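You operate a simulated robot arm through the tools that you are given. There is no shell and no other tool.

You run a simulated robot arm. Do the job below in one go: nothing can be reset, and whatever is moved stays where it is left.

## Task
Touch the grey machine's holder against both blanks on the magnet, then wind the ram up.
Fine: pull the panel's stop out and press its green ON button once first; the blank in line with the holder comes first.

The check looks at the end state, three seconds after you hand in, the way a careful person would. Anything else that was tipped, shoved, dropped, spilled or broken makes it a failure.

## Robot
A 7-joint arm with a two-finger parallel gripper, fixed in place. Base frame: the origin is on the floor under the middle of its stand, x ahead of it, y to its left, z up. Readings come in m, rad, newtons and seconds.
It reaches about 1.372 m from its shoulder. Its first joint turns from -2.601 to 2.601 rad. Payload 3.43 kg.
The tool frame sits at the grasp point between the pads (the TCP): z along the fingers, y along the line on which they close. The tips reach 0.03 m beyond it. The gripper opens to 0.094 m. The fingers are 0.028 m wide and 0.01 m thick; the gripper's body (0.05 by 0.096 m) begins 0.055 m behind the TCP.
Orientation is that of the tool frame in the base frame, as [roll, pitch, yaw] about the fixed x, y, z axes, in that order (R = Rz(yaw) Ry(pitch) Rx(roll)). With the fingers straight down and closing along the base's y, the tool's x points along the base's -x, its y along +y and its z along -z.

## Interface
- The arm moves only by the tool arm_command. Its argument "increments" is one flat list of numbers, 6 for each row, row after row: the shift along the tool's x, y, z in m, then the turn, a rotation vector about the tool's x, y, z in rad. In form: [x, y, z, rx, ry, rz, x, y, z, rx, ry, rz, ...]. A call has 1 to 20 rows; each row shifts and turns the commanded pose from where the row before left it, along the tool's axes as they then stand. "grip" is the gripper command, from -1 (fully open) to 1 (shut), values between in proportion, set as the call begins (left out, the last holds). Rows are played at 5 a second. More than 0.05 m and 0.15 rad between two rows, or a gripper value outside its range, and nothing of the call is played. A pose out of reach is approached as far as the arm can. The call stops where the force on the tool passes 40 N (or 10 N more than at its start, if that is more) or the arm is blocked; 0.2 s more then pass. Each finger travels about 0.045 m/s and halts on what it meets, pressing with about 35 N; the grip force reading is that of the motor and also rises with nothing between the fingers. The clock runs only during rows and for 0.2 s after the last one: add rows that do not move to give the fingers time. The reply holds the time, the measured pose of the TCP, the force on the tool along the base axes, the opening and the grip force, in the units named above and with some noise, with the torque about the TCP (base axes, N m) and any sound that the robot's microphone picked up, and new pictures: "views" is both (left out), scene, wrist or none.
- Cameras (640 x 400 px; columns grow to the right, rows downward): "scene" is fixed at [0.049, 0.5, 1.598]; the picture's right is [0.69, -0.73, 0.00], its down [-0.53, -0.50, -0.69] and it looks along [0.50, 0.47, -0.73] (base axes); focal length 214 px, centre (320, 200). "wrist" rides on the gripper at [0.076, 0.014, -0.103] in the tool frame; the picture's right is [-0.18, 0.98, 0.00], its down [-0.75, -0.14, -0.64] and it looks along [-0.63, -0.12, 0.77] (tool axes); focal length 243 px, centre (320, 200). There is no depth. A picture from a camera that has moved, and an enlarged one, comes with that camera's place and axes in the base frame and with its lens.
- enlarge(camera, box): a new picture of the part [left, top, right, bottom] of that camera's present view, enlarged. No time passes.
- sign_off(): hands the job in; it is judged then, once.

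Places have to be worked out from the pictures, the camera data and where the tool is seen. Open the gripper and draw the arm clear of the work before you hand the job in, unless the task says otherwise.

The tools are called after "Emit:" as a command line: name --argument value ..., lists and objects as JSON in quotes. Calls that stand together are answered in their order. arm_command: Moves the arm, as the interface text tells. Its arguments: {"type":"object","properties":{"increments":{"type":"array","items":{"type":"number"}},"grip":{"type":"number"},"views":{"type":"string","enum":["both","scene","wrist","none"]}},"required":["increments"]} The other tools are called the same way: enlarge (camera, box) takes an enlarged picture of a part of a camera's view; sign_off () hands the job in.

At the start:

```text
time_s: 0.0
position: [0.8337, 0.5316, 1.1441]
tool_rot: [3.141, -0.001, 3.141]
contact_force: [-0.4, 0.2, 0.4]
ft_torque: [0.01, -0.01, 0.01]
grip_width: 0.0939
grasp_force: 0.0
```

scene: 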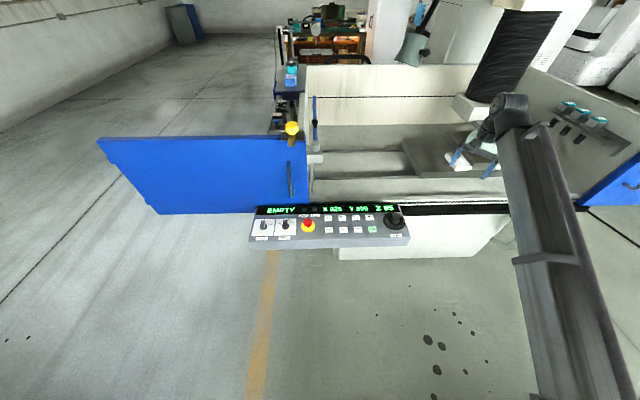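
wrist: 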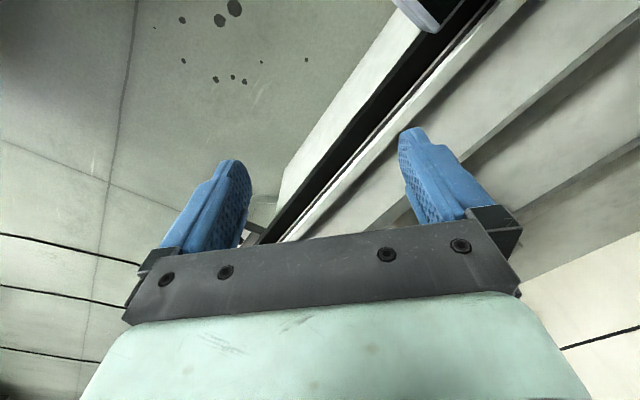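

The scene shows a machine with a control panel (display "EMPTY X 025 Y 300 Z 95"), a red stop with yellow ring, several buttons and knobs. I'll enlarge the panel and the machine's interior before moving anything.

Emit:
enlarge --camera "scene" --box '[240, 190, 420, 260]'

Emit:
enlarge --camera "scene" --box '[400, 60, 640, 210]'

Emit:
enlarge --camera "scene" --box '[260, 80, 440, 200]'

Emit:
enlarge --camera "scene" --box '[260, 0, 440, 120]'

```text
3.56 times, centred on (330, 225) of scene
camera zoom: at [0.049, 0.5, 1.598], right [0.69, -0.73, 0.0], down [-0.53, -0.5, -0.69], along [0.5, 0.47, -0.73], focal length 763 px, centre (284, 111)
```

zoom: 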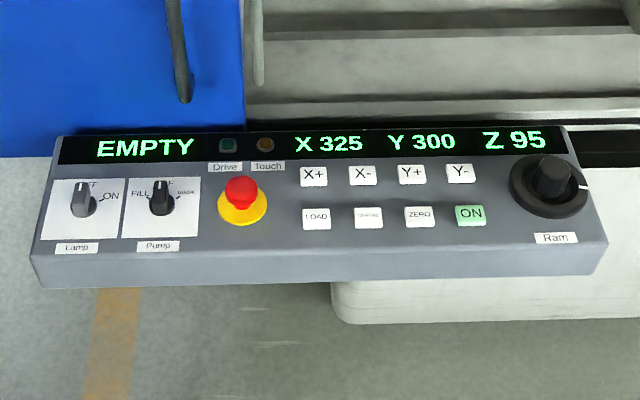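

```text
2.67 times, centred on (520, 135) of scene
camera zoom: at [0.049, 0.5, 1.598], right [0.69, -0.73, 0.0], down [-0.53, -0.5, -0.69], along [0.5, 0.47, -0.73], focal length 572 px, centre (-213, 373)
```

zoom: 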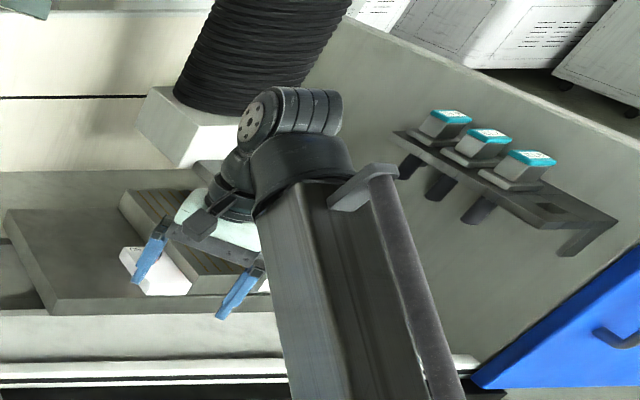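

```text
3.33 times, centred on (350, 140) of scene
camera zoom: at [0.049, 0.5, 1.598], right [0.69, -0.73, 0.0], down [-0.53, -0.5, -0.69], along [0.5, 0.47, -0.73], focal length 715 px, centre (220, 400)
```

zoom: 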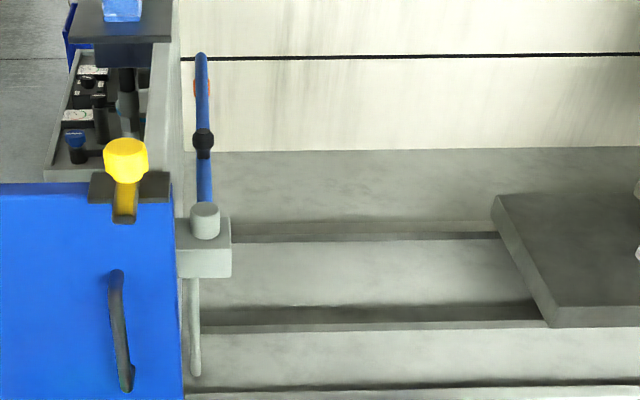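

```text
3.33 times, centred on (350, 60) of scene
camera zoom: at [0.049, 0.5, 1.598], right [0.69, -0.73, 0.0], down [-0.53, -0.5, -0.69], along [0.5, 0.47, -0.73], focal length 715 px, centre (220, 667)
```

zoom: 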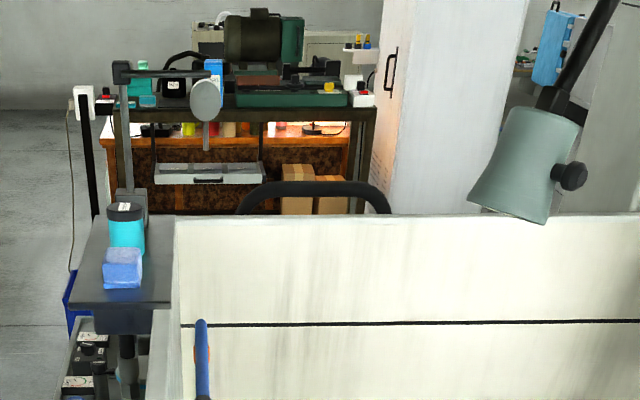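

The machine looks like a die-sinker (EDM): the panel sits ahead-left of the base, rotated about 45°, and the arm is hanging over the tank and blocking the view. I'll pull the tool straight back (base -x) to clear the tank and see the ram, magnet and blanks.

Emit:
arm_command --increments '[0.04, 0, 0, 0, 0, 0, 0.04, 0, 0, 0, 0, 0, 0.04, 0, 0, 0, 0, 0, 0.04, 0, 0, 0, 0, 0, 0.04, 0, 0, 0, 0, 0, 0.04, 0, 0, 0, 0, 0]' --views "both"

```text
time_s: 1.4
position: [0.592, 0.5284, 1.1425]
tool_rot: [3.141, 0.0, 3.141]
contact_force: [0.2, 1.0, -0.5]
ft_torque: [0.01, 0.03, 0.01]
grip_width: 0.0938
grasp_force: 0.1
camera wrist: at [0.5151, 0.5431, 1.2453], right [0.18, 0.98, 0.0], down [0.75, -0.14, 0.64], along [0.63, -0.12, -0.77], focal length 243 px, centre (320, 200)
```

scene: 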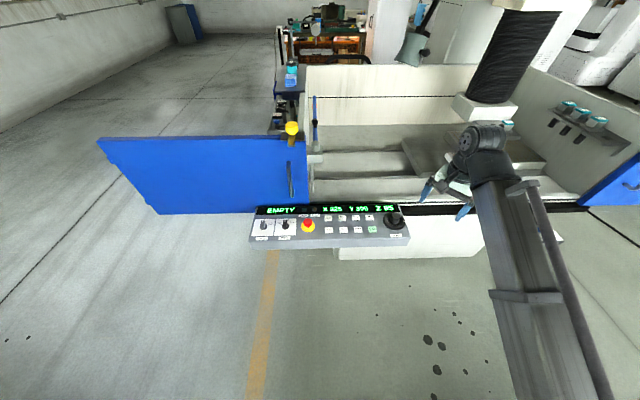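
wrist: 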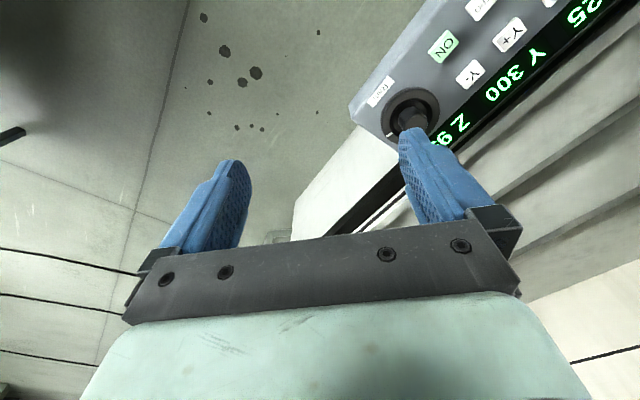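

Triangulating the Ram knob in both views gives about (0.67, 0.65, 0.87), with the panel running along roughly (0.7, -0.7) up to the stop near (0.40, 0.90, 0.9). I'll move in front of the panel and yaw 45° so the wrist camera faces it squarely.

Emit:
arm_command --increments '[0.024, 0.036, 0, 0, 0, 0, 0.024, 0.036, 0, 0, 0, 0, 0.024, 0.036, 0, 0, 0, 0, 0.024, 0.036, 0, 0, 0, 0, 0.024, 0.036, 0, 0, 0, 0, 0, 0, 0, 0, 0, -0.131, 0, 0, 0, 0, 0, -0.131, 0, 0, 0, 0, 0, -0.131, 0, 0, 0, 0, 0, -0.131, 0, 0, 0, 0, 0, -0.131, 0, 0, 0, 0, 0, -0.131]' --views "both"

```text
time_s: 3.8
position: [0.4732, 0.7109, 1.1436]
tool_rot: [-3.141, 0.0, -2.352]
contact_force: [-0.1, 0.1, 1.0]
ft_torque: [0.02, -0.02, -0.01]
grip_width: 0.094
grasp_force: 0.0
camera wrist: at [0.4095, 0.6672, 1.245], right [-0.57, 0.82, 0.0], down [0.63, 0.44, 0.64], along [0.53, 0.36, -0.77], focal length 243 px, centre (320, 200)
```

scene: 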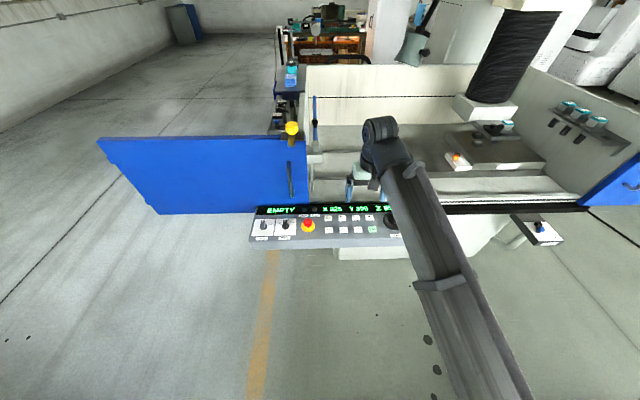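
wrist: 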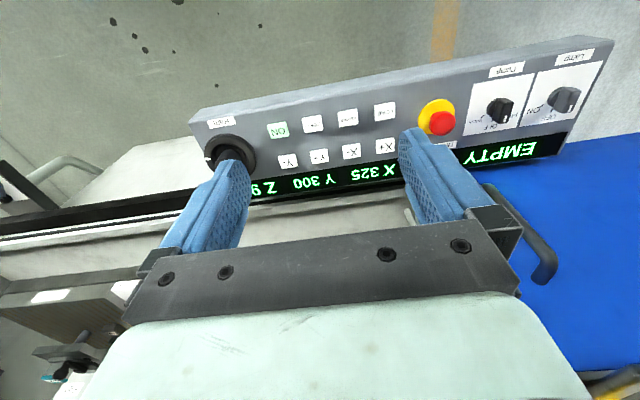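

The whole panel and the machine's interior are now visible. I'll zoom in on the magnet/ram area and the panel in the wrist view to get precise positions.

Emit:
enlarge --camera "scene" --box '[410, 80, 570, 200]'

Emit:
enlarge --camera "wrist" --box '[180, 30, 420, 200]'

Emit:
enlarge --camera "wrist" --box '[380, 30, 620, 200]'

Emit:
enlarge --camera "scene" --box '[480, 180, 600, 260]'

Emit:
enlarge --camera "scene" --box '[245, 195, 415, 255]'

```text
3.33 times, centred on (490, 140) of scene
camera zoom: at [0.049, 0.5, 1.598], right [0.69, -0.73, 0.0], down [-0.53, -0.5, -0.69], along [0.5, 0.47, -0.73], focal length 715 px, centre (-247, 400)
```

zoom: 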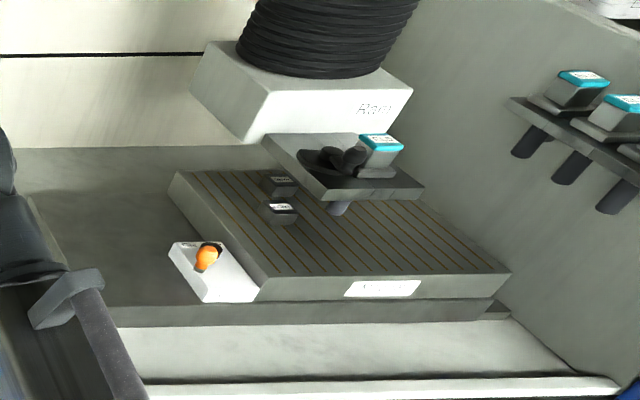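

```text
2.35 times, centred on (300, 115) of wrist
camera zoom: at [0.4095, 0.6672, 1.245], right [-0.57, 0.82, 0.0], down [0.63, 0.44, 0.64], along [0.53, 0.36, -0.77], focal length 571 px, centre (367, 400)
```

zoom: 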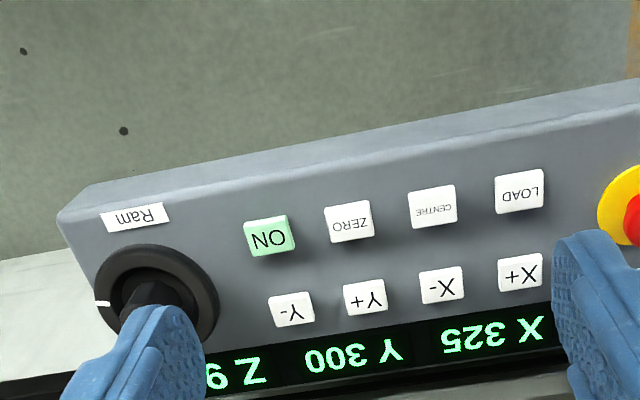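

```text
2.35 times, centred on (500, 115) of wrist
camera zoom: at [0.4095, 0.6672, 1.245], right [-0.57, 0.82, 0.0], down [0.63, 0.44, 0.64], along [0.53, 0.36, -0.77], focal length 571 px, centre (-104, 400)
```

zoom: 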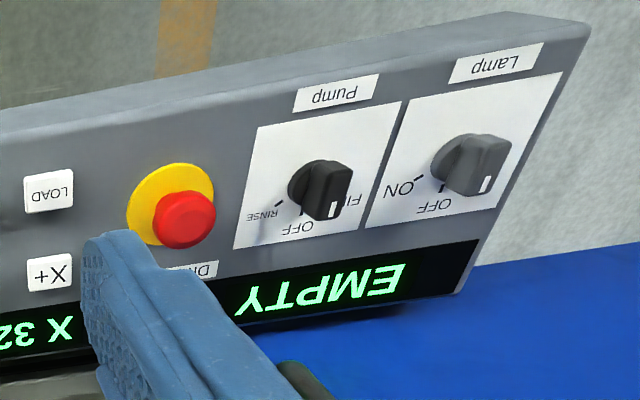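

```text
5.00 times, centred on (540, 220) of scene
camera zoom: at [0.049, 0.5, 1.598], right [0.69, -0.73, 0.0], down [-0.53, -0.5, -0.69], along [0.5, 0.47, -0.73], focal length 1072 px, centre (-780, 100)
```

zoom: 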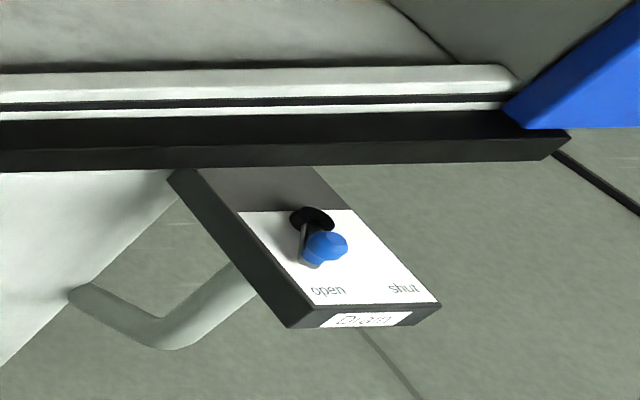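

```text
3.76 times, centred on (330, 225) of scene
camera zoom: at [0.049, 0.5, 1.598], right [0.69, -0.73, 0.0], down [-0.53, -0.5, -0.69], along [0.5, 0.47, -0.73], focal length 807 px, centre (282, 106)
```

zoom: 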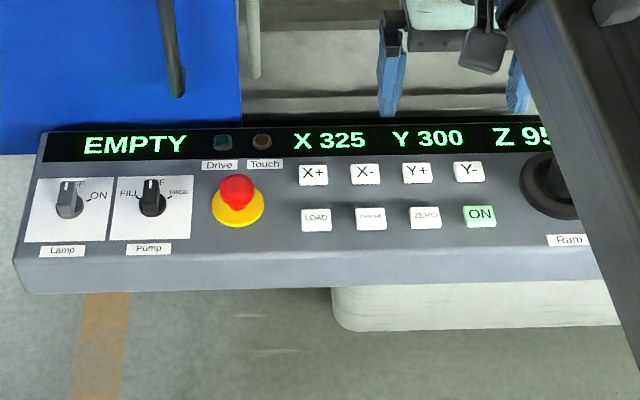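

Triangulated points: panel top is about horizontal with button tops at z≈0.835, ON at (0.601, 0.708), stop's red head centred at (0.426, 0.924) with its top at z≈0.855. I'll move above the stop and come down to z≈1.0 to check alignment before gripping.

Emit:
arm_command --increments '[-0.0236, 0.0366, 0, 0, 0, 0, -0.0236, 0.0366, 0, 0, 0, 0, -0.0236, 0.0366, 0, 0, 0, 0, -0.0236, 0.0366, 0, 0, 0, 0, -0.0236, 0.0366, 0, 0, 0, 0, 0, 0, 0.045, 0, 0, 0, 0, 0, 0.045, 0, 0, 0, 0, 0, 0.045, 0, 0, 0]' --views "both"

```text
time_s: 5.6
position: [0.4269, 0.9224, 1.0092]
tool_rot: [-3.142, -0.001, -2.356]
contact_force: [0.2, -0.4, 0.5]
ft_torque: [0.01, -0.02, 0.02]
grip_width: 0.0941
grasp_force: 0.0
camera wrist: at [0.3624, 0.8779, 1.1106], right [-0.57, 0.82, 0.0], down [0.63, 0.43, 0.64], along [0.53, 0.36, -0.77], focal length 243 px, centre (320, 200)
```

scene: 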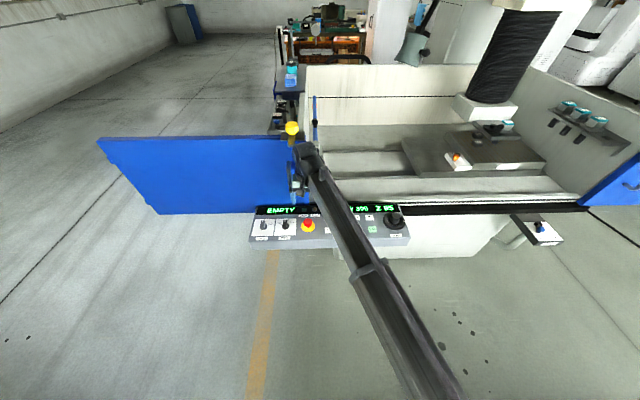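
wrist: 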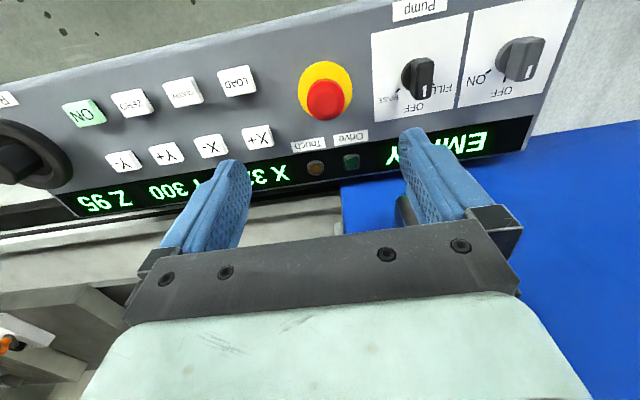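

Head centre refines to about (0.426, 0.927); I'll nudge by (-0.003, +0.004) in tool x/y and descend to z≈0.90 (tips ~1.5 cm above the head), then check again.

Emit:
arm_command --increments '[-0.003, 0.004, 0.03, 0, 0, 0, 0, 0, 0.03, 0, 0, 0, 0, 0, 0.03, 0, 0, 0, 0, 0, 0.015, 0, 0, 0]' --views "both"

Emit:
enlarge --camera "wrist" --box '[220, 60, 420, 220]'

Emit:
enlarge --camera "scene" --box '[250, 160, 370, 240]'

```text
time_s: 6.6
position: [0.4255, 0.9277, 0.9044]
tool_rot: [3.142, -0.001, -2.354]
contact_force: [0.8, 0.0, -0.7]
ft_torque: [-0.02, 0.01, -0.01]
grip_width: 0.0939
grasp_force: 0.0
camera wrist: at [0.3619, 0.8838, 1.0058], right [-0.57, 0.82, 0.0], down [0.63, 0.43, 0.64], along [0.53, 0.36, -0.77], focal length 243 px, centre (320, 200)
```

scene: 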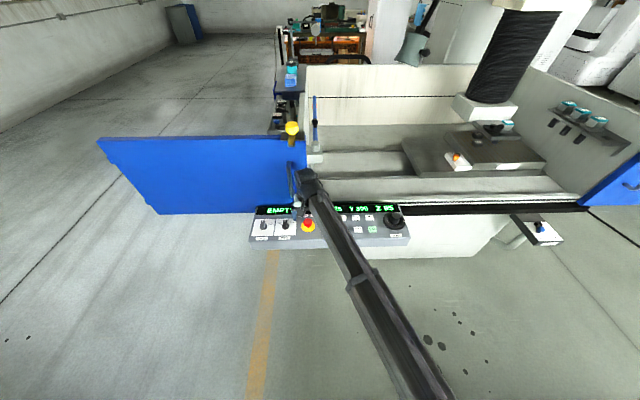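
wrist: 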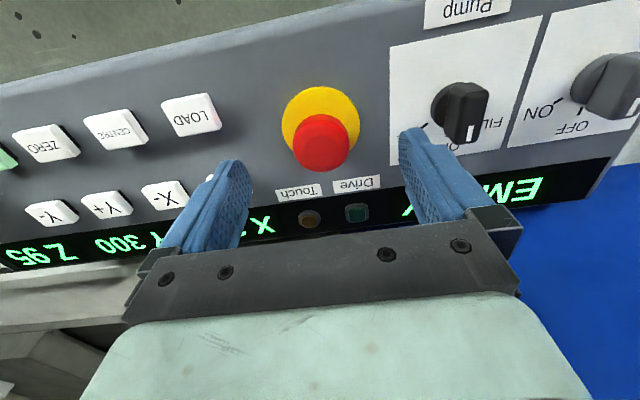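

```text
2.50 times, centred on (320, 140) of wrist
camera zoom: at [0.3619, 0.8838, 1.0058], right [-0.57, 0.82, 0.0], down [0.63, 0.43, 0.64], along [0.53, 0.36, -0.77], focal length 606 px, centre (320, 350)
```

zoom: 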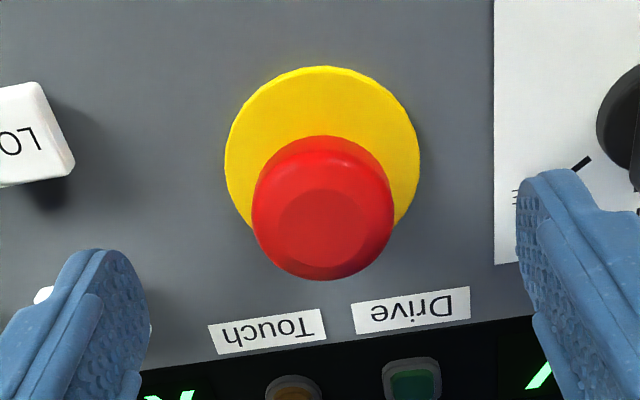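

```text
5.00 times, centred on (310, 200) of scene
camera zoom: at [0.049, 0.5, 1.598], right [0.69, -0.73, 0.0], down [-0.53, -0.5, -0.69], along [0.5, 0.47, -0.73], focal length 1072 px, centre (370, 200)
```

zoom: 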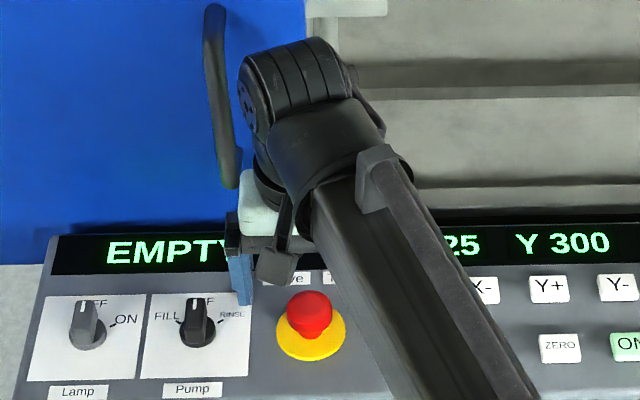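

The head is centred under the TCP within ~2 mm. Head top is about 0.86 and panel face about 0.82, so I'll descend 3 cm so the tips straddle the head (tips ≈0.844) and look before closing.

Emit:
arm_command --increments '[-0.001, 0, 0.015, 0, 0, 0, 0, 0, 0.015, 0, 0, 0]' --views "both"

Emit:
enlarge --camera "wrist" --box '[220, 60, 420, 220]'

Emit:
enlarge --camera "scene" --box '[270, 180, 345, 240]'

```text
time_s: 7.2
position: [0.4267, 0.9286, 0.8758]
tool_rot: [3.14, -0.002, -2.354]
contact_force: [0.5, 0.3, 0.6]
ft_torque: [0.01, 0.0, 0.0]
grip_width: 0.0938
grasp_force: 0.1
camera wrist: at [0.3632, 0.8844, 0.9765], right [-0.57, 0.82, 0.0], down [0.63, 0.43, 0.64], along [0.53, 0.36, -0.77], focal length 243 px, centre (320, 200)
```

scene: 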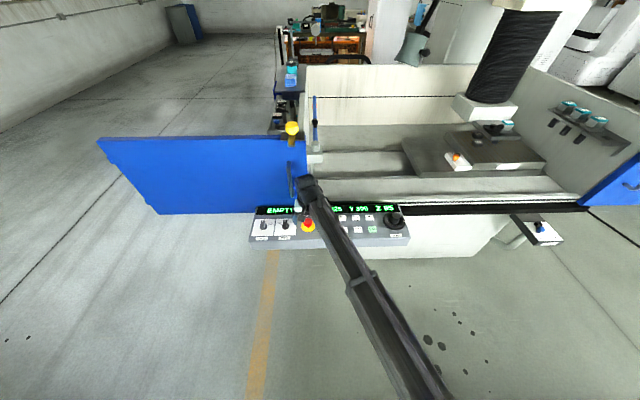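
wrist: 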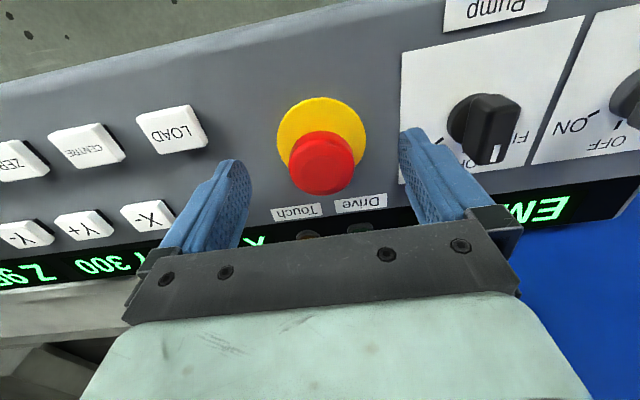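

```text
2.50 times, centred on (320, 140) of wrist
camera zoom: at [0.3632, 0.8844, 0.9765], right [-0.57, 0.82, 0.0], down [0.63, 0.43, 0.64], along [0.53, 0.36, -0.77], focal length 606 px, centre (320, 350)
```

zoom: 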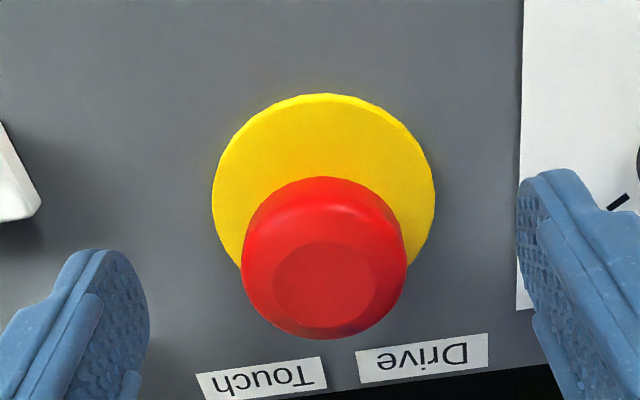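

```text
6.67 times, centred on (308, 210) of scene
camera zoom: at [0.049, 0.5, 1.598], right [0.69, -0.73, 0.0], down [-0.53, -0.5, -0.69], along [0.5, 0.47, -0.73], focal length 1430 px, centre (403, 133)
```

zoom: 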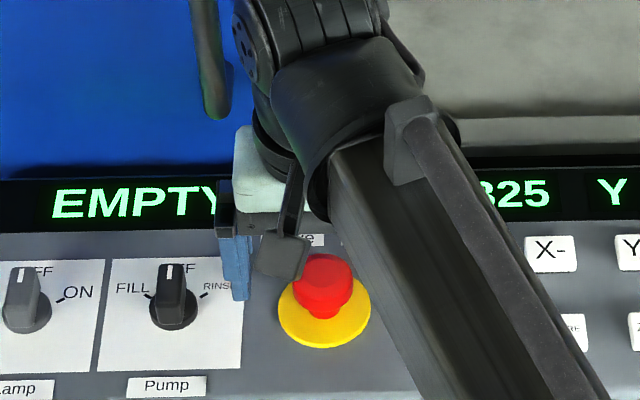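

The head top reads about z≈0.857, centred under the TCP, with a narrower neck underneath. I'll go down another 12 mm (tips ≈0.834, beside/under the head's rim) and then close on it.

Emit:
arm_command --increments '[0, 0, 0.006, 0, 0, 0, 0, 0, 0.006, 0, 0, 0]' --views "none"

Emit:
arm_command --increments '[0, 0, 0, 0, 0, 0, 0, 0, 0, 0, 0, 0, 0, 0, 0, 0, 0, 0, 0, 0, 0, 0, 0, 0, 0, 0, 0, 0, 0, 0, 0, 0, 0, 0, 0, 0]' --grip 0.9 --views "both"

```text
time_s: 7.8
position: [0.427, 0.9285, 0.8634]
tool_rot: [-3.141, 0.001, -2.355]
contact_force: [-0.3, 0.2, 0.0]
ft_torque: [-0.03, -0.01, -0.02]
grip_width: 0.0941
grasp_force: 0.0
```

```text
time_s: 9.2
position: [0.4268, 0.9289, 0.8623]
tool_rot: [3.14, 0.0, -2.354]
contact_force: [-0.6, 1.0, -1.2]
ft_torque: [0.05, 0.0, -0.01]
grip_width: 0.0388
grasp_force: 44.7
camera wrist: at [0.3631, 0.8852, 0.9642], right [-0.57, 0.82, 0.0], down [0.63, 0.43, 0.64], along [0.53, 0.36, -0.77], focal length 243 px, centre (320, 200)
```

scene: 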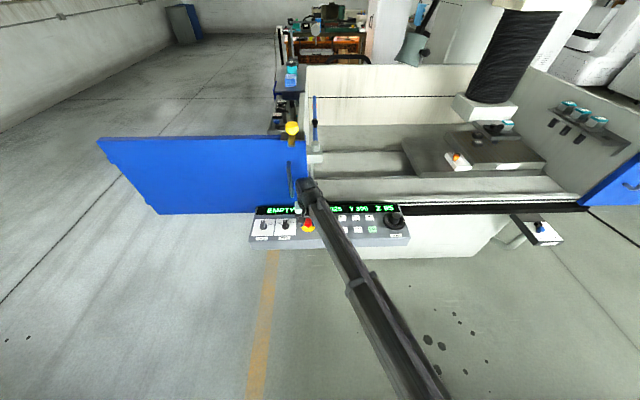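
wrist: 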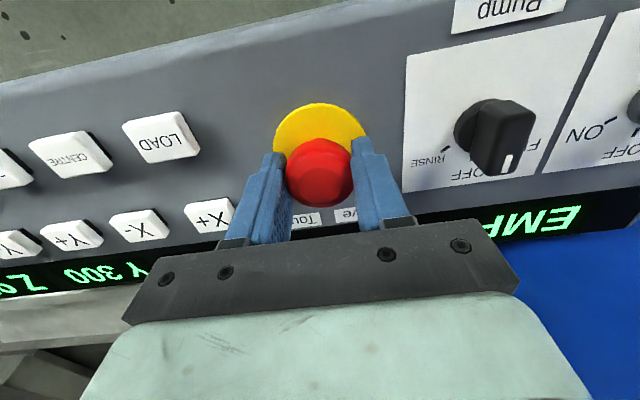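

The head is gripped at 38.8 mm with low side force. Now I pull straight up in small steps and watch the force.

Emit:
arm_command --increments '[0, 0, -0.003, 0, 0, 0, 0, 0, -0.003, 0, 0, 0, 0, 0, -0.003, 0, 0, 0]' --views "wrist"

```text
time_s: 10.0
position: [0.4274, 0.9296, 0.8714]
tool_rot: [-3.141, 0.0, -2.355]
contact_force: [-1.3, 2.0, -3.4]
ft_torque: [0.33, 0.04, 0.06]
grip_width: 0.0389
grasp_force: 44.6
camera wrist: at [0.3631, 0.8852, 0.9724], right [-0.57, 0.82, 0.0], down [0.63, 0.43, 0.64], along [0.53, 0.36, -0.77], focal length 243 px, centre (320, 200)
```

wrist: 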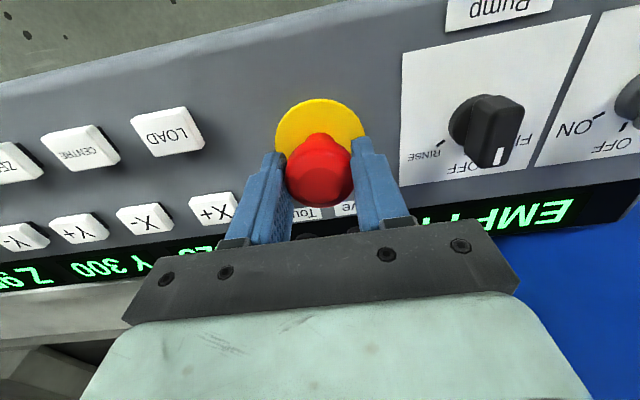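

The head has come up with the fingers (9 mm, ~3 N). I'll pull a bit more to see whether it reaches its end stop.

Emit:
arm_command --increments '[0, 0, -0.002, 0, 0, 0, 0, 0, -0.002, 0, 0, 0, 0, 0, 0, 0, 0, 0]' --views "both"

Emit:
enlarge --camera "scene" --box '[270, 180, 345, 240]'

```text
time_s: 10.8
position: [0.426, 0.9296, 0.8716]
tool_rot: [-3.14, -0.004, -2.355]
contact_force: [0.0, -3.3, -37.7]
ft_torque: [-0.09, 0.12, 0.01]
grip_width: 0.0387
grasp_force: 44.8
camera wrist: at [0.3633, 0.8857, 0.9743], right [-0.57, 0.82, 0.0], down [0.63, 0.44, 0.64], along [0.53, 0.36, -0.77], focal length 243 px, centre (320, 200)
```

scene: 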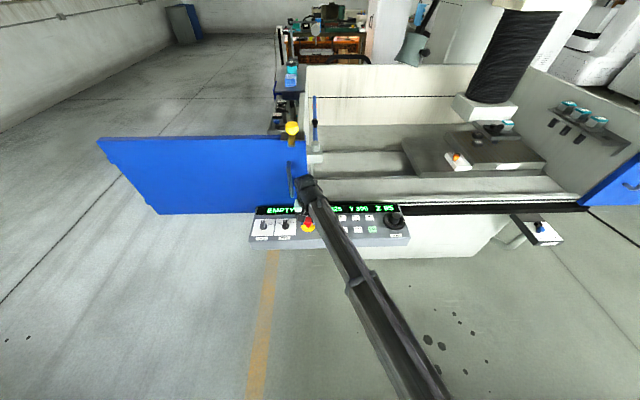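
wrist: 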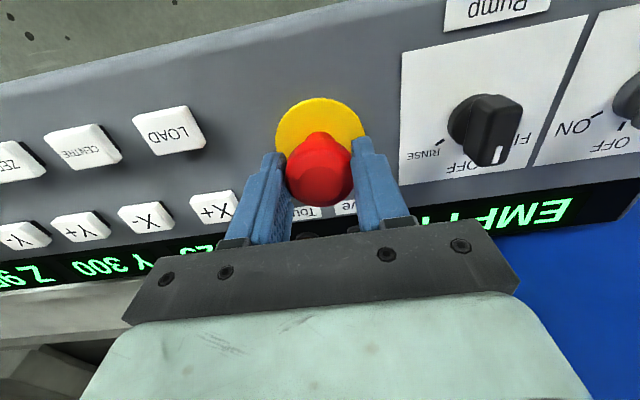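

```text
6.67 times, centred on (308, 210) of scene
camera zoom: at [0.049, 0.5, 1.598], right [0.69, -0.73, 0.0], down [-0.53, -0.5, -0.69], along [0.5, 0.47, -0.73], focal length 1430 px, centre (403, 133)
```

zoom: 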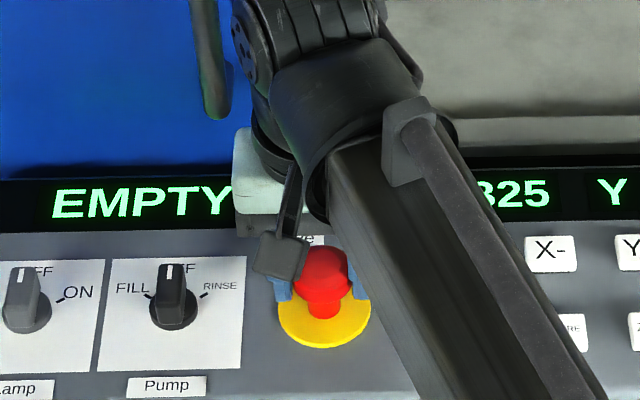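

It hit its upper end (38 N), so the stop is fully out. I'll relax the pull by 3 mm, open the fingers, and rise clear.

Emit:
arm_command --increments '[0, 0, 0.003, 0, 0, 0]' --views "none"

Emit:
arm_command --increments '[0, 0, 0, 0, 0, 0, 0, 0, 0, 0, 0, 0, 0, 0, 0, 0, 0, 0, 0, 0, 0, 0, 0, 0, 0, 0, 0, 0, 0, 0]' --grip -0.5 --views "none"

Emit:
arm_command --increments '[0, 0, -0.02, 0, 0, 0, 0, 0, -0.03, 0, 0, 0, 0, 0, -0.04, 0, 0, 0, 0, 0, -0.04, 0, 0, 0]' --views "both"

```text
time_s: 11.2
position: [0.4277, 0.9296, 0.8723]
tool_rot: [3.141, -0.002, -2.355]
contact_force: [0.0, -3.8, -23.4]
ft_torque: [-0.84, 0.73, -0.01]
grip_width: 0.0388
grasp_force: 45.2
```

```text
time_s: 12.4
position: [0.4264, 0.9292, 0.873]
tool_rot: [3.14, -0.001, -2.356]
contact_force: [0.5, 0.4, -0.4]
ft_torque: [-0.02, 0.02, 0.01]
grip_width: 0.0704
grasp_force: 0.0
```

```text
time_s: 13.4
position: [0.4268, 0.9302, 1.0022]
tool_rot: [-3.141, 0.001, -2.354]
contact_force: [0.1, 0.3, 0.2]
ft_torque: [-0.01, 0.01, 0.01]
grip_width: 0.0706
grasp_force: 0.0
camera wrist: at [0.3622, 0.8863, 1.105], right [-0.57, 0.82, 0.0], down [0.63, 0.43, 0.64], along [0.53, 0.36, -0.77], focal length 243 px, centre (320, 200)
```

scene: 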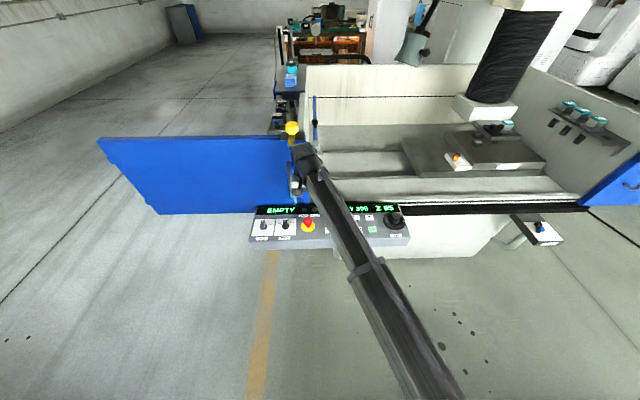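
wrist: 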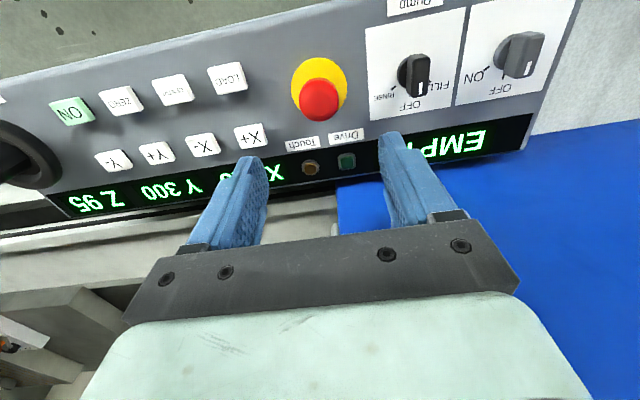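

The stop is out and standing higher. Next is the green ON at about (0.606, 0.711, 0.83); I'll close the fingers into a pointer and move above it at z≈1.0.

Emit:
arm_command --increments '[0.0042, -0.0401, 0, 0, 0, 0, 0.0042, -0.0401, 0, 0, 0, 0, 0.0042, -0.0401, 0, 0, 0, 0, 0.0042, -0.0401, 0, 0, 0, 0, 0.0042, -0.0401, 0, 0, 0, 0, 0.0042, -0.0401, 0, 0, 0, 0, 0.0042, -0.0401, 0, 0, 0, 0]' --grip 1.0 --views "both"

Emit:
enlarge --camera "wrist" --box '[220, 40, 420, 200]'

Emit:
enlarge --camera "scene" --box '[240, 190, 420, 260]'

```text
time_s: 15.0
position: [0.6039, 0.7124, 1.0027]
tool_rot: [3.141, 0.0, -2.356]
contact_force: [0.4, 1.2, 0.8]
ft_torque: [0.0, -0.02, -0.02]
grip_width: 0.0001
grasp_force: 33.2
camera wrist: at [0.5389, 0.6682, 1.1045], right [-0.57, 0.82, 0.0], down [0.63, 0.43, 0.64], along [0.53, 0.36, -0.77], focal length 243 px, centre (320, 200)
```

scene: 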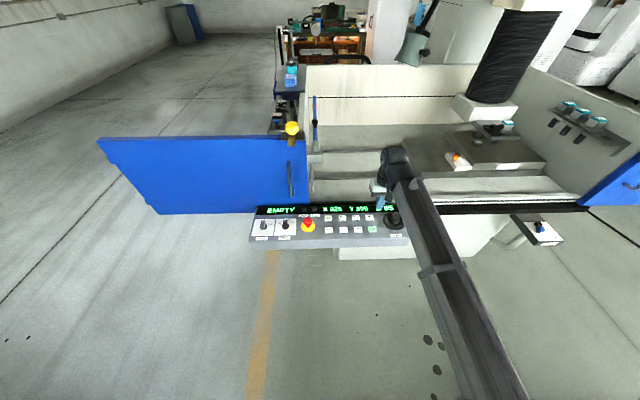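
wrist: 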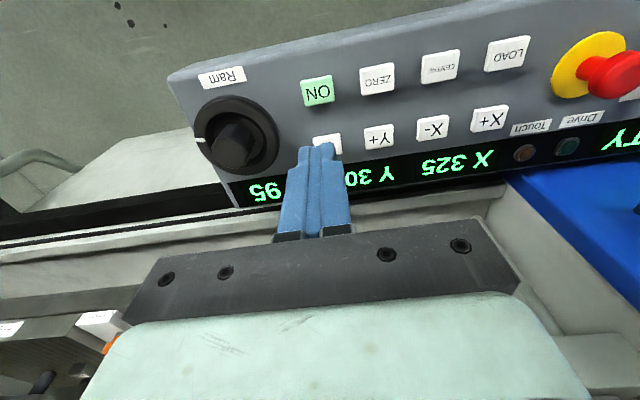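

```text
2.50 times, centred on (320, 120) of wrist
camera zoom: at [0.5389, 0.6682, 1.1045], right [-0.57, 0.82, 0.0], down [0.63, 0.43, 0.64], along [0.53, 0.36, -0.77], focal length 606 px, centre (320, 400)
```

zoom: 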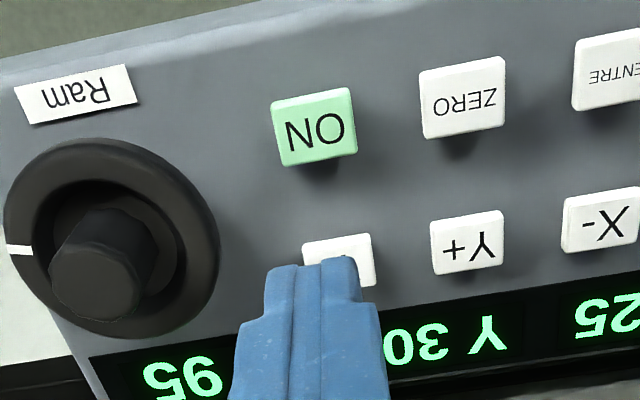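

```text
3.56 times, centred on (330, 225) of scene
camera zoom: at [0.049, 0.5, 1.598], right [0.69, -0.73, 0.0], down [-0.53, -0.5, -0.69], along [0.5, 0.47, -0.73], focal length 763 px, centre (284, 111)
```

zoom: 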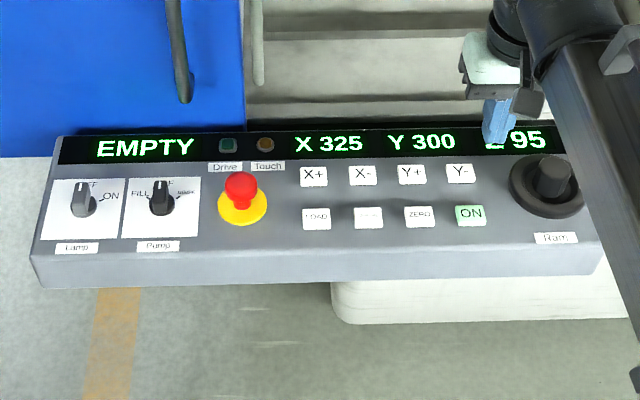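

ON is within 3 mm of the TCP axis (target ≈(0.606, 0.710)). I'll nudge -3 mm in tool y and descend until tips are about 2 cm above the button.

Emit:
arm_command --increments '[0, -0.003, 0.03, 0, 0, 0, 0, 0, 0.04, 0, 0, 0, 0, 0, 0.04, 0, 0, 0, 0, 0, 0.01, 0, 0, 0]' --views "both"

Emit:
enlarge --camera "wrist" --box '[220, 60, 420, 220]'

Emit:
enlarge --camera "scene" --box '[320, 180, 440, 260]'

```text
time_s: 16.0
position: [0.6068, 0.7098, 0.8818]
tool_rot: [-3.141, 0.0, -2.354]
contact_force: [-0.4, 0.0, -0.1]
ft_torque: [-0.02, 0.04, -0.02]
grip_width: 0.0
grasp_force: 33.0
camera wrist: at [0.5419, 0.6652, 0.9828], right [-0.57, 0.82, 0.0], down [0.63, 0.43, 0.64], along [0.53, 0.36, -0.77], focal length 243 px, centre (320, 200)
```

scene: 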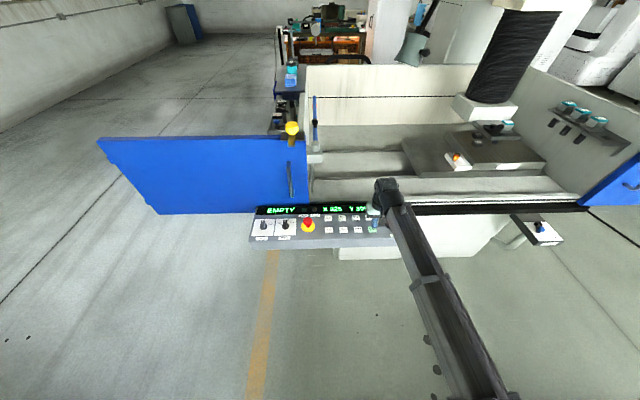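
wrist: 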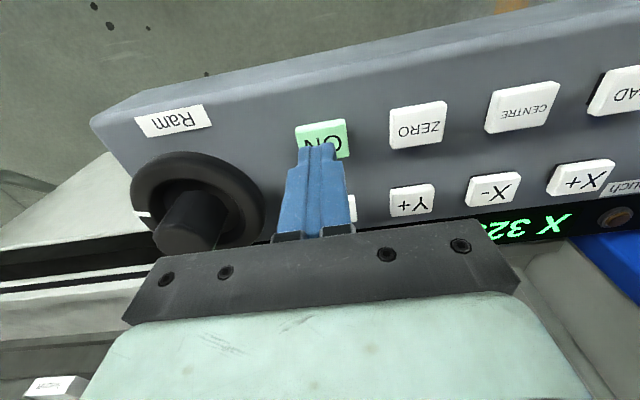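

```text
2.50 times, centred on (320, 140) of wrist
camera zoom: at [0.5419, 0.6652, 0.9828], right [-0.57, 0.82, 0.0], down [0.63, 0.43, 0.64], along [0.53, 0.36, -0.77], focal length 606 px, centre (320, 350)
```

zoom: 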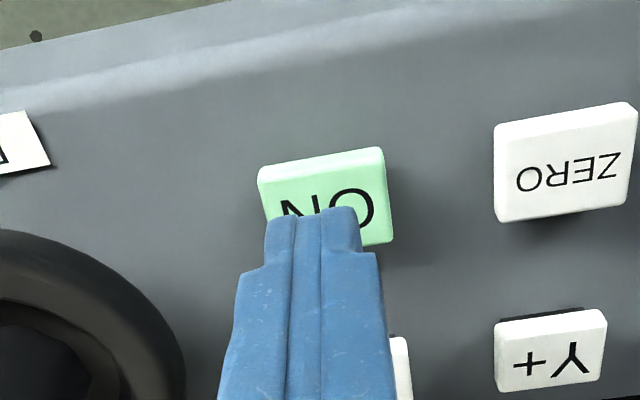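

```text
5.00 times, centred on (380, 220) of scene
camera zoom: at [0.049, 0.5, 1.598], right [0.69, -0.73, 0.0], down [-0.53, -0.5, -0.69], along [0.5, 0.47, -0.73], focal length 1072 px, centre (20, 100)
```

zoom: 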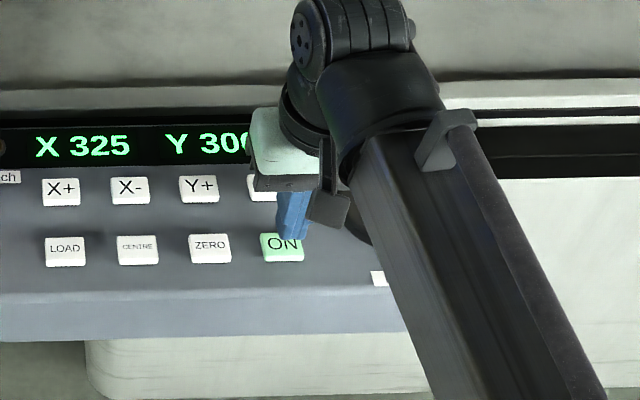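

The pointer tip is ~2 cm above the centre of ON. I'll lower gently to touch it, reading the force.

Emit:
arm_command --increments '[0, 0, 0.005, 0, 0, 0, 0, 0, 0.005, 0, 0, 0, 0, 0, 0.004, 0, 0, 0]' --views "none"

Emit:
arm_command --increments '[0, 0, 0.003, 0, 0, 0, 0, 0, 0.003, 0, 0, 0]' --views "both"

```text
time_s: 16.8
position: [0.6067, 0.7081, 0.8683]
tool_rot: [-3.141, 0.0, -2.354]
contact_force: [-1.0, 0.8, -0.1]
ft_torque: [0.02, 0.02, 0.0]
grip_width: 0.0
grasp_force: 33.0
```

```text
time_s: 17.4
position: [0.6058, 0.7066, 0.8608]
tool_rot: [-3.141, 0.001, -2.355]
contact_force: [-0.6, 0.3, 0.8]
ft_torque: [-0.02, 0.03, -0.01]
grip_width: 0.0
grasp_force: 33.2
heard: click
camera wrist: at [0.5428, 0.6642, 0.9631], right [-0.57, 0.82, 0.0], down [0.63, 0.43, 0.64], along [0.53, 0.36, -0.77], focal length 243 px, centre (320, 200)
```

scene: 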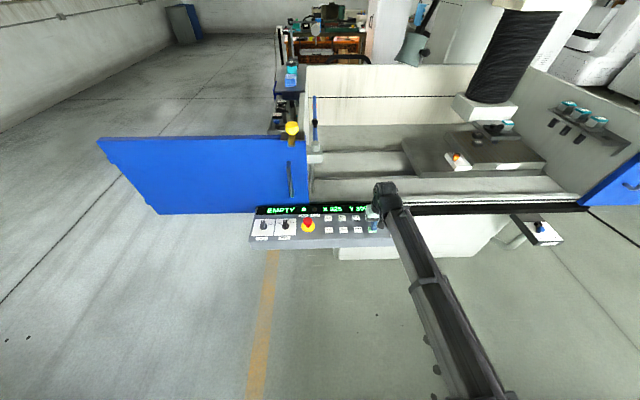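
wrist: 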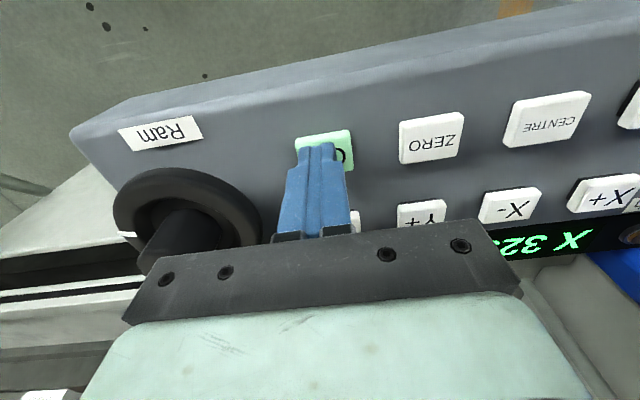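

A click was heard and the Drive lamp seems lit. I'll lift straight off (one press only) and check the panel.

Emit:
arm_command --increments '[0, 0, -0.02, 0, 0, 0, 0, 0, -0.04, 0, 0, 0, 0, 0, -0.04, 0, 0, 0, 0, 0, -0.04, 0, 0, 0]' --views "both"

Emit:
enlarge --camera "scene" --box '[240, 190, 420, 260]'

Emit:
enlarge --camera "wrist" --box '[180, 40, 420, 200]'

Emit:
enlarge --camera "scene" --box '[440, 90, 560, 180]'

```text
time_s: 18.4
position: [0.6063, 0.7069, 1.0027]
tool_rot: [3.141, -0.001, -2.356]
contact_force: [0.7, -0.4, 0.4]
ft_torque: [-0.06, 0.04, 0.01]
grip_width: 0.0
grasp_force: 32.8
camera wrist: at [0.5426, 0.6636, 1.104], right [-0.57, 0.82, 0.0], down [0.63, 0.43, 0.64], along [0.53, 0.36, -0.77], focal length 243 px, centre (320, 200)
```

scene: 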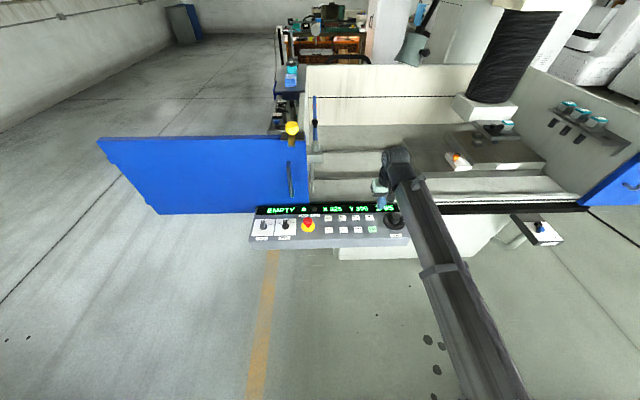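
wrist: 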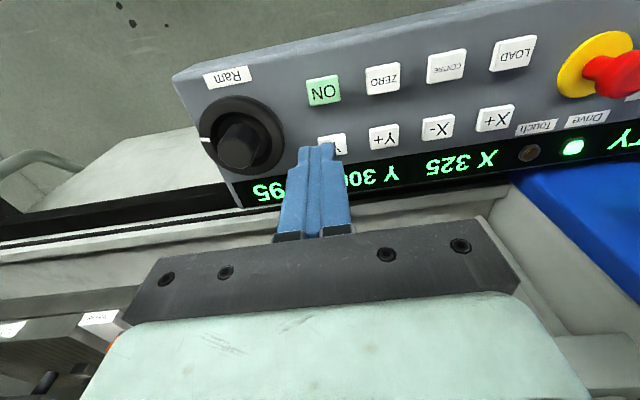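

```text
3.56 times, centred on (330, 225) of scene
camera zoom: at [0.049, 0.5, 1.598], right [0.69, -0.73, 0.0], down [-0.53, -0.5, -0.69], along [0.5, 0.47, -0.73], focal length 763 px, centre (284, 111)
```

zoom: 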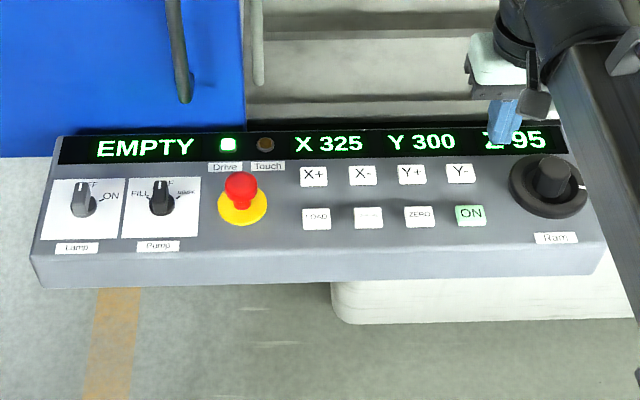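

```text
2.50 times, centred on (300, 120) of wrist
camera zoom: at [0.5426, 0.6636, 1.104], right [-0.57, 0.82, 0.0], down [0.63, 0.43, 0.64], along [0.53, 0.36, -0.77], focal length 606 px, centre (370, 400)
```

zoom: 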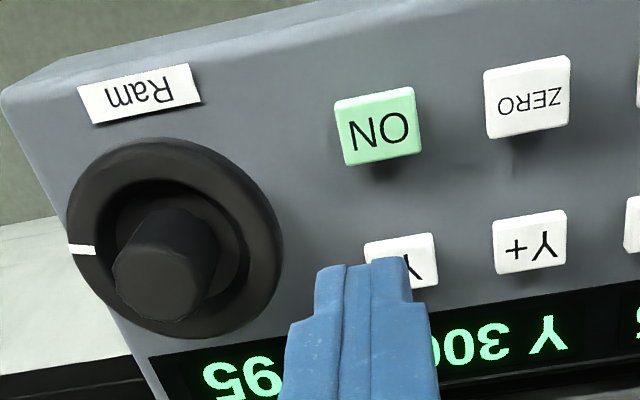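

```text
4.44 times, centred on (500, 135) of scene
camera zoom: at [0.049, 0.5, 1.598], right [0.69, -0.73, 0.0], down [-0.53, -0.5, -0.69], along [0.5, 0.47, -0.73], focal length 953 px, centre (-480, 489)
```

zoom: 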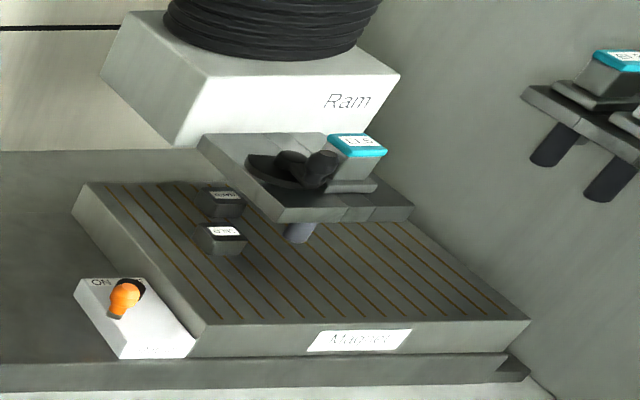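

Drive lamp is lit and the stop is out. Before touching the Ram wheel I want the real geometry of holder and blanks, so I'll raise, open the fingers and carry the wrist camera in front of the machine's right side to view the magnet from a different angle than the scene camera.

Emit:
arm_command --increments '[0, 0, -0.045, 0, 0, 0, 0, 0, -0.045, 0, 0, 0, 0, 0, -0.045, 0, 0, 0, 0, 0, -0.045, 0, 0, 0, 0.012, -0.045, 0, 0, 0, 0, 0.012, -0.045, 0, 0, 0, 0, 0.012, -0.045, 0, 0, 0, 0, 0.012, -0.045, 0, 0, 0, 0, 0.012, -0.045, 0, 0, 0, 0, 0.012, -0.045, 0, 0, 0, 0, 0.012, -0.045, 0, 0, 0, 0, 0.012, -0.045, 0, 0, 0, 0]' --grip -1.0 --views "both"

```text
time_s: 20.5
position: [0.7321, 0.4961, 1.1801]
tool_rot: [3.141, 0.004, -2.359]
contact_force: [3.4, -0.7, -3.4]
ft_torque: [0.21, 0.11, 0.13]
grip_width: 0.0941
grasp_force: 0.1
stopped in row 10: the force on the tool passed its limit at 46 N (the readings are from after the stop); the commanded pose is now the measured one
camera wrist: at [0.668, 0.4527, 1.2808], right [-0.56, 0.83, 0.0], down [0.63, 0.43, 0.65], along [0.53, 0.36, -0.76], focal length 243 px, centre (320, 200)
```

scene: 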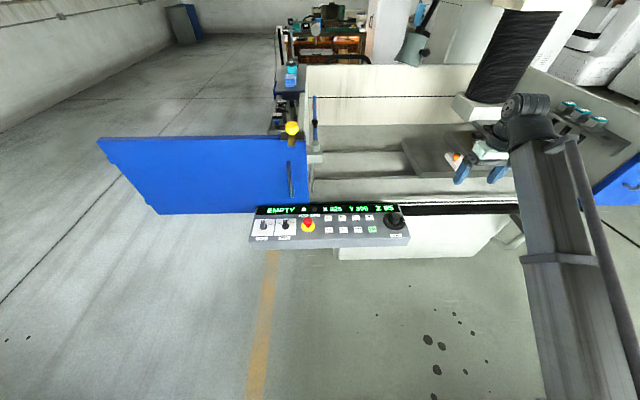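
wrist: 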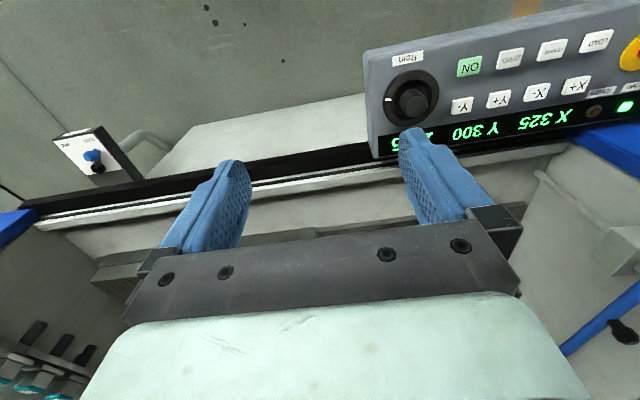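

The move stopped on a brief 46 N reading in what looks like free air (readings now near zero, nothing visibly touched); it may be a dynamic jolt of the arm. I'll take a closer look before continuing slowly.

Emit:
enlarge --camera "scene" --box '[420, 60, 640, 220]'

Emit:
enlarge --camera "wrist" --box '[0, 180, 180, 400]'

```text
2.50 times, centred on (530, 140) of scene
camera zoom: at [0.049, 0.5, 1.598], right [0.69, -0.73, 0.0], down [-0.53, -0.5, -0.69], along [0.5, 0.47, -0.73], focal length 536 px, centre (-205, 350)
```

zoom: 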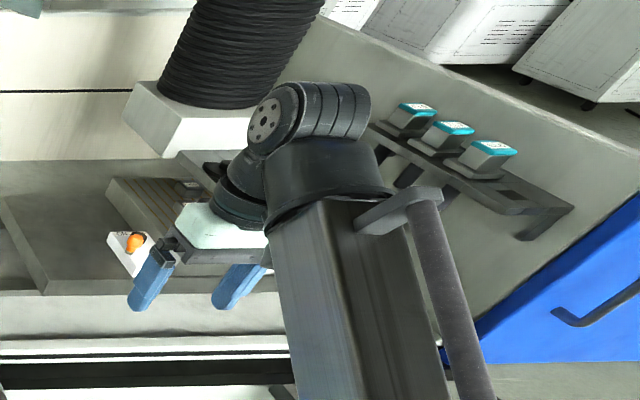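

```text
1.82 times, centred on (90, 290) of wrist
camera zoom: at [0.668, 0.4527, 1.2808], right [-0.56, 0.83, 0.0], down [0.63, 0.43, 0.65], along [0.53, 0.36, -0.76], focal length 441 px, centre (738, 36)
```

zoom: 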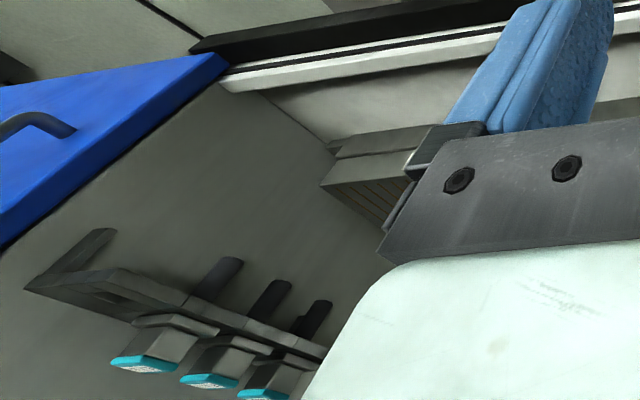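

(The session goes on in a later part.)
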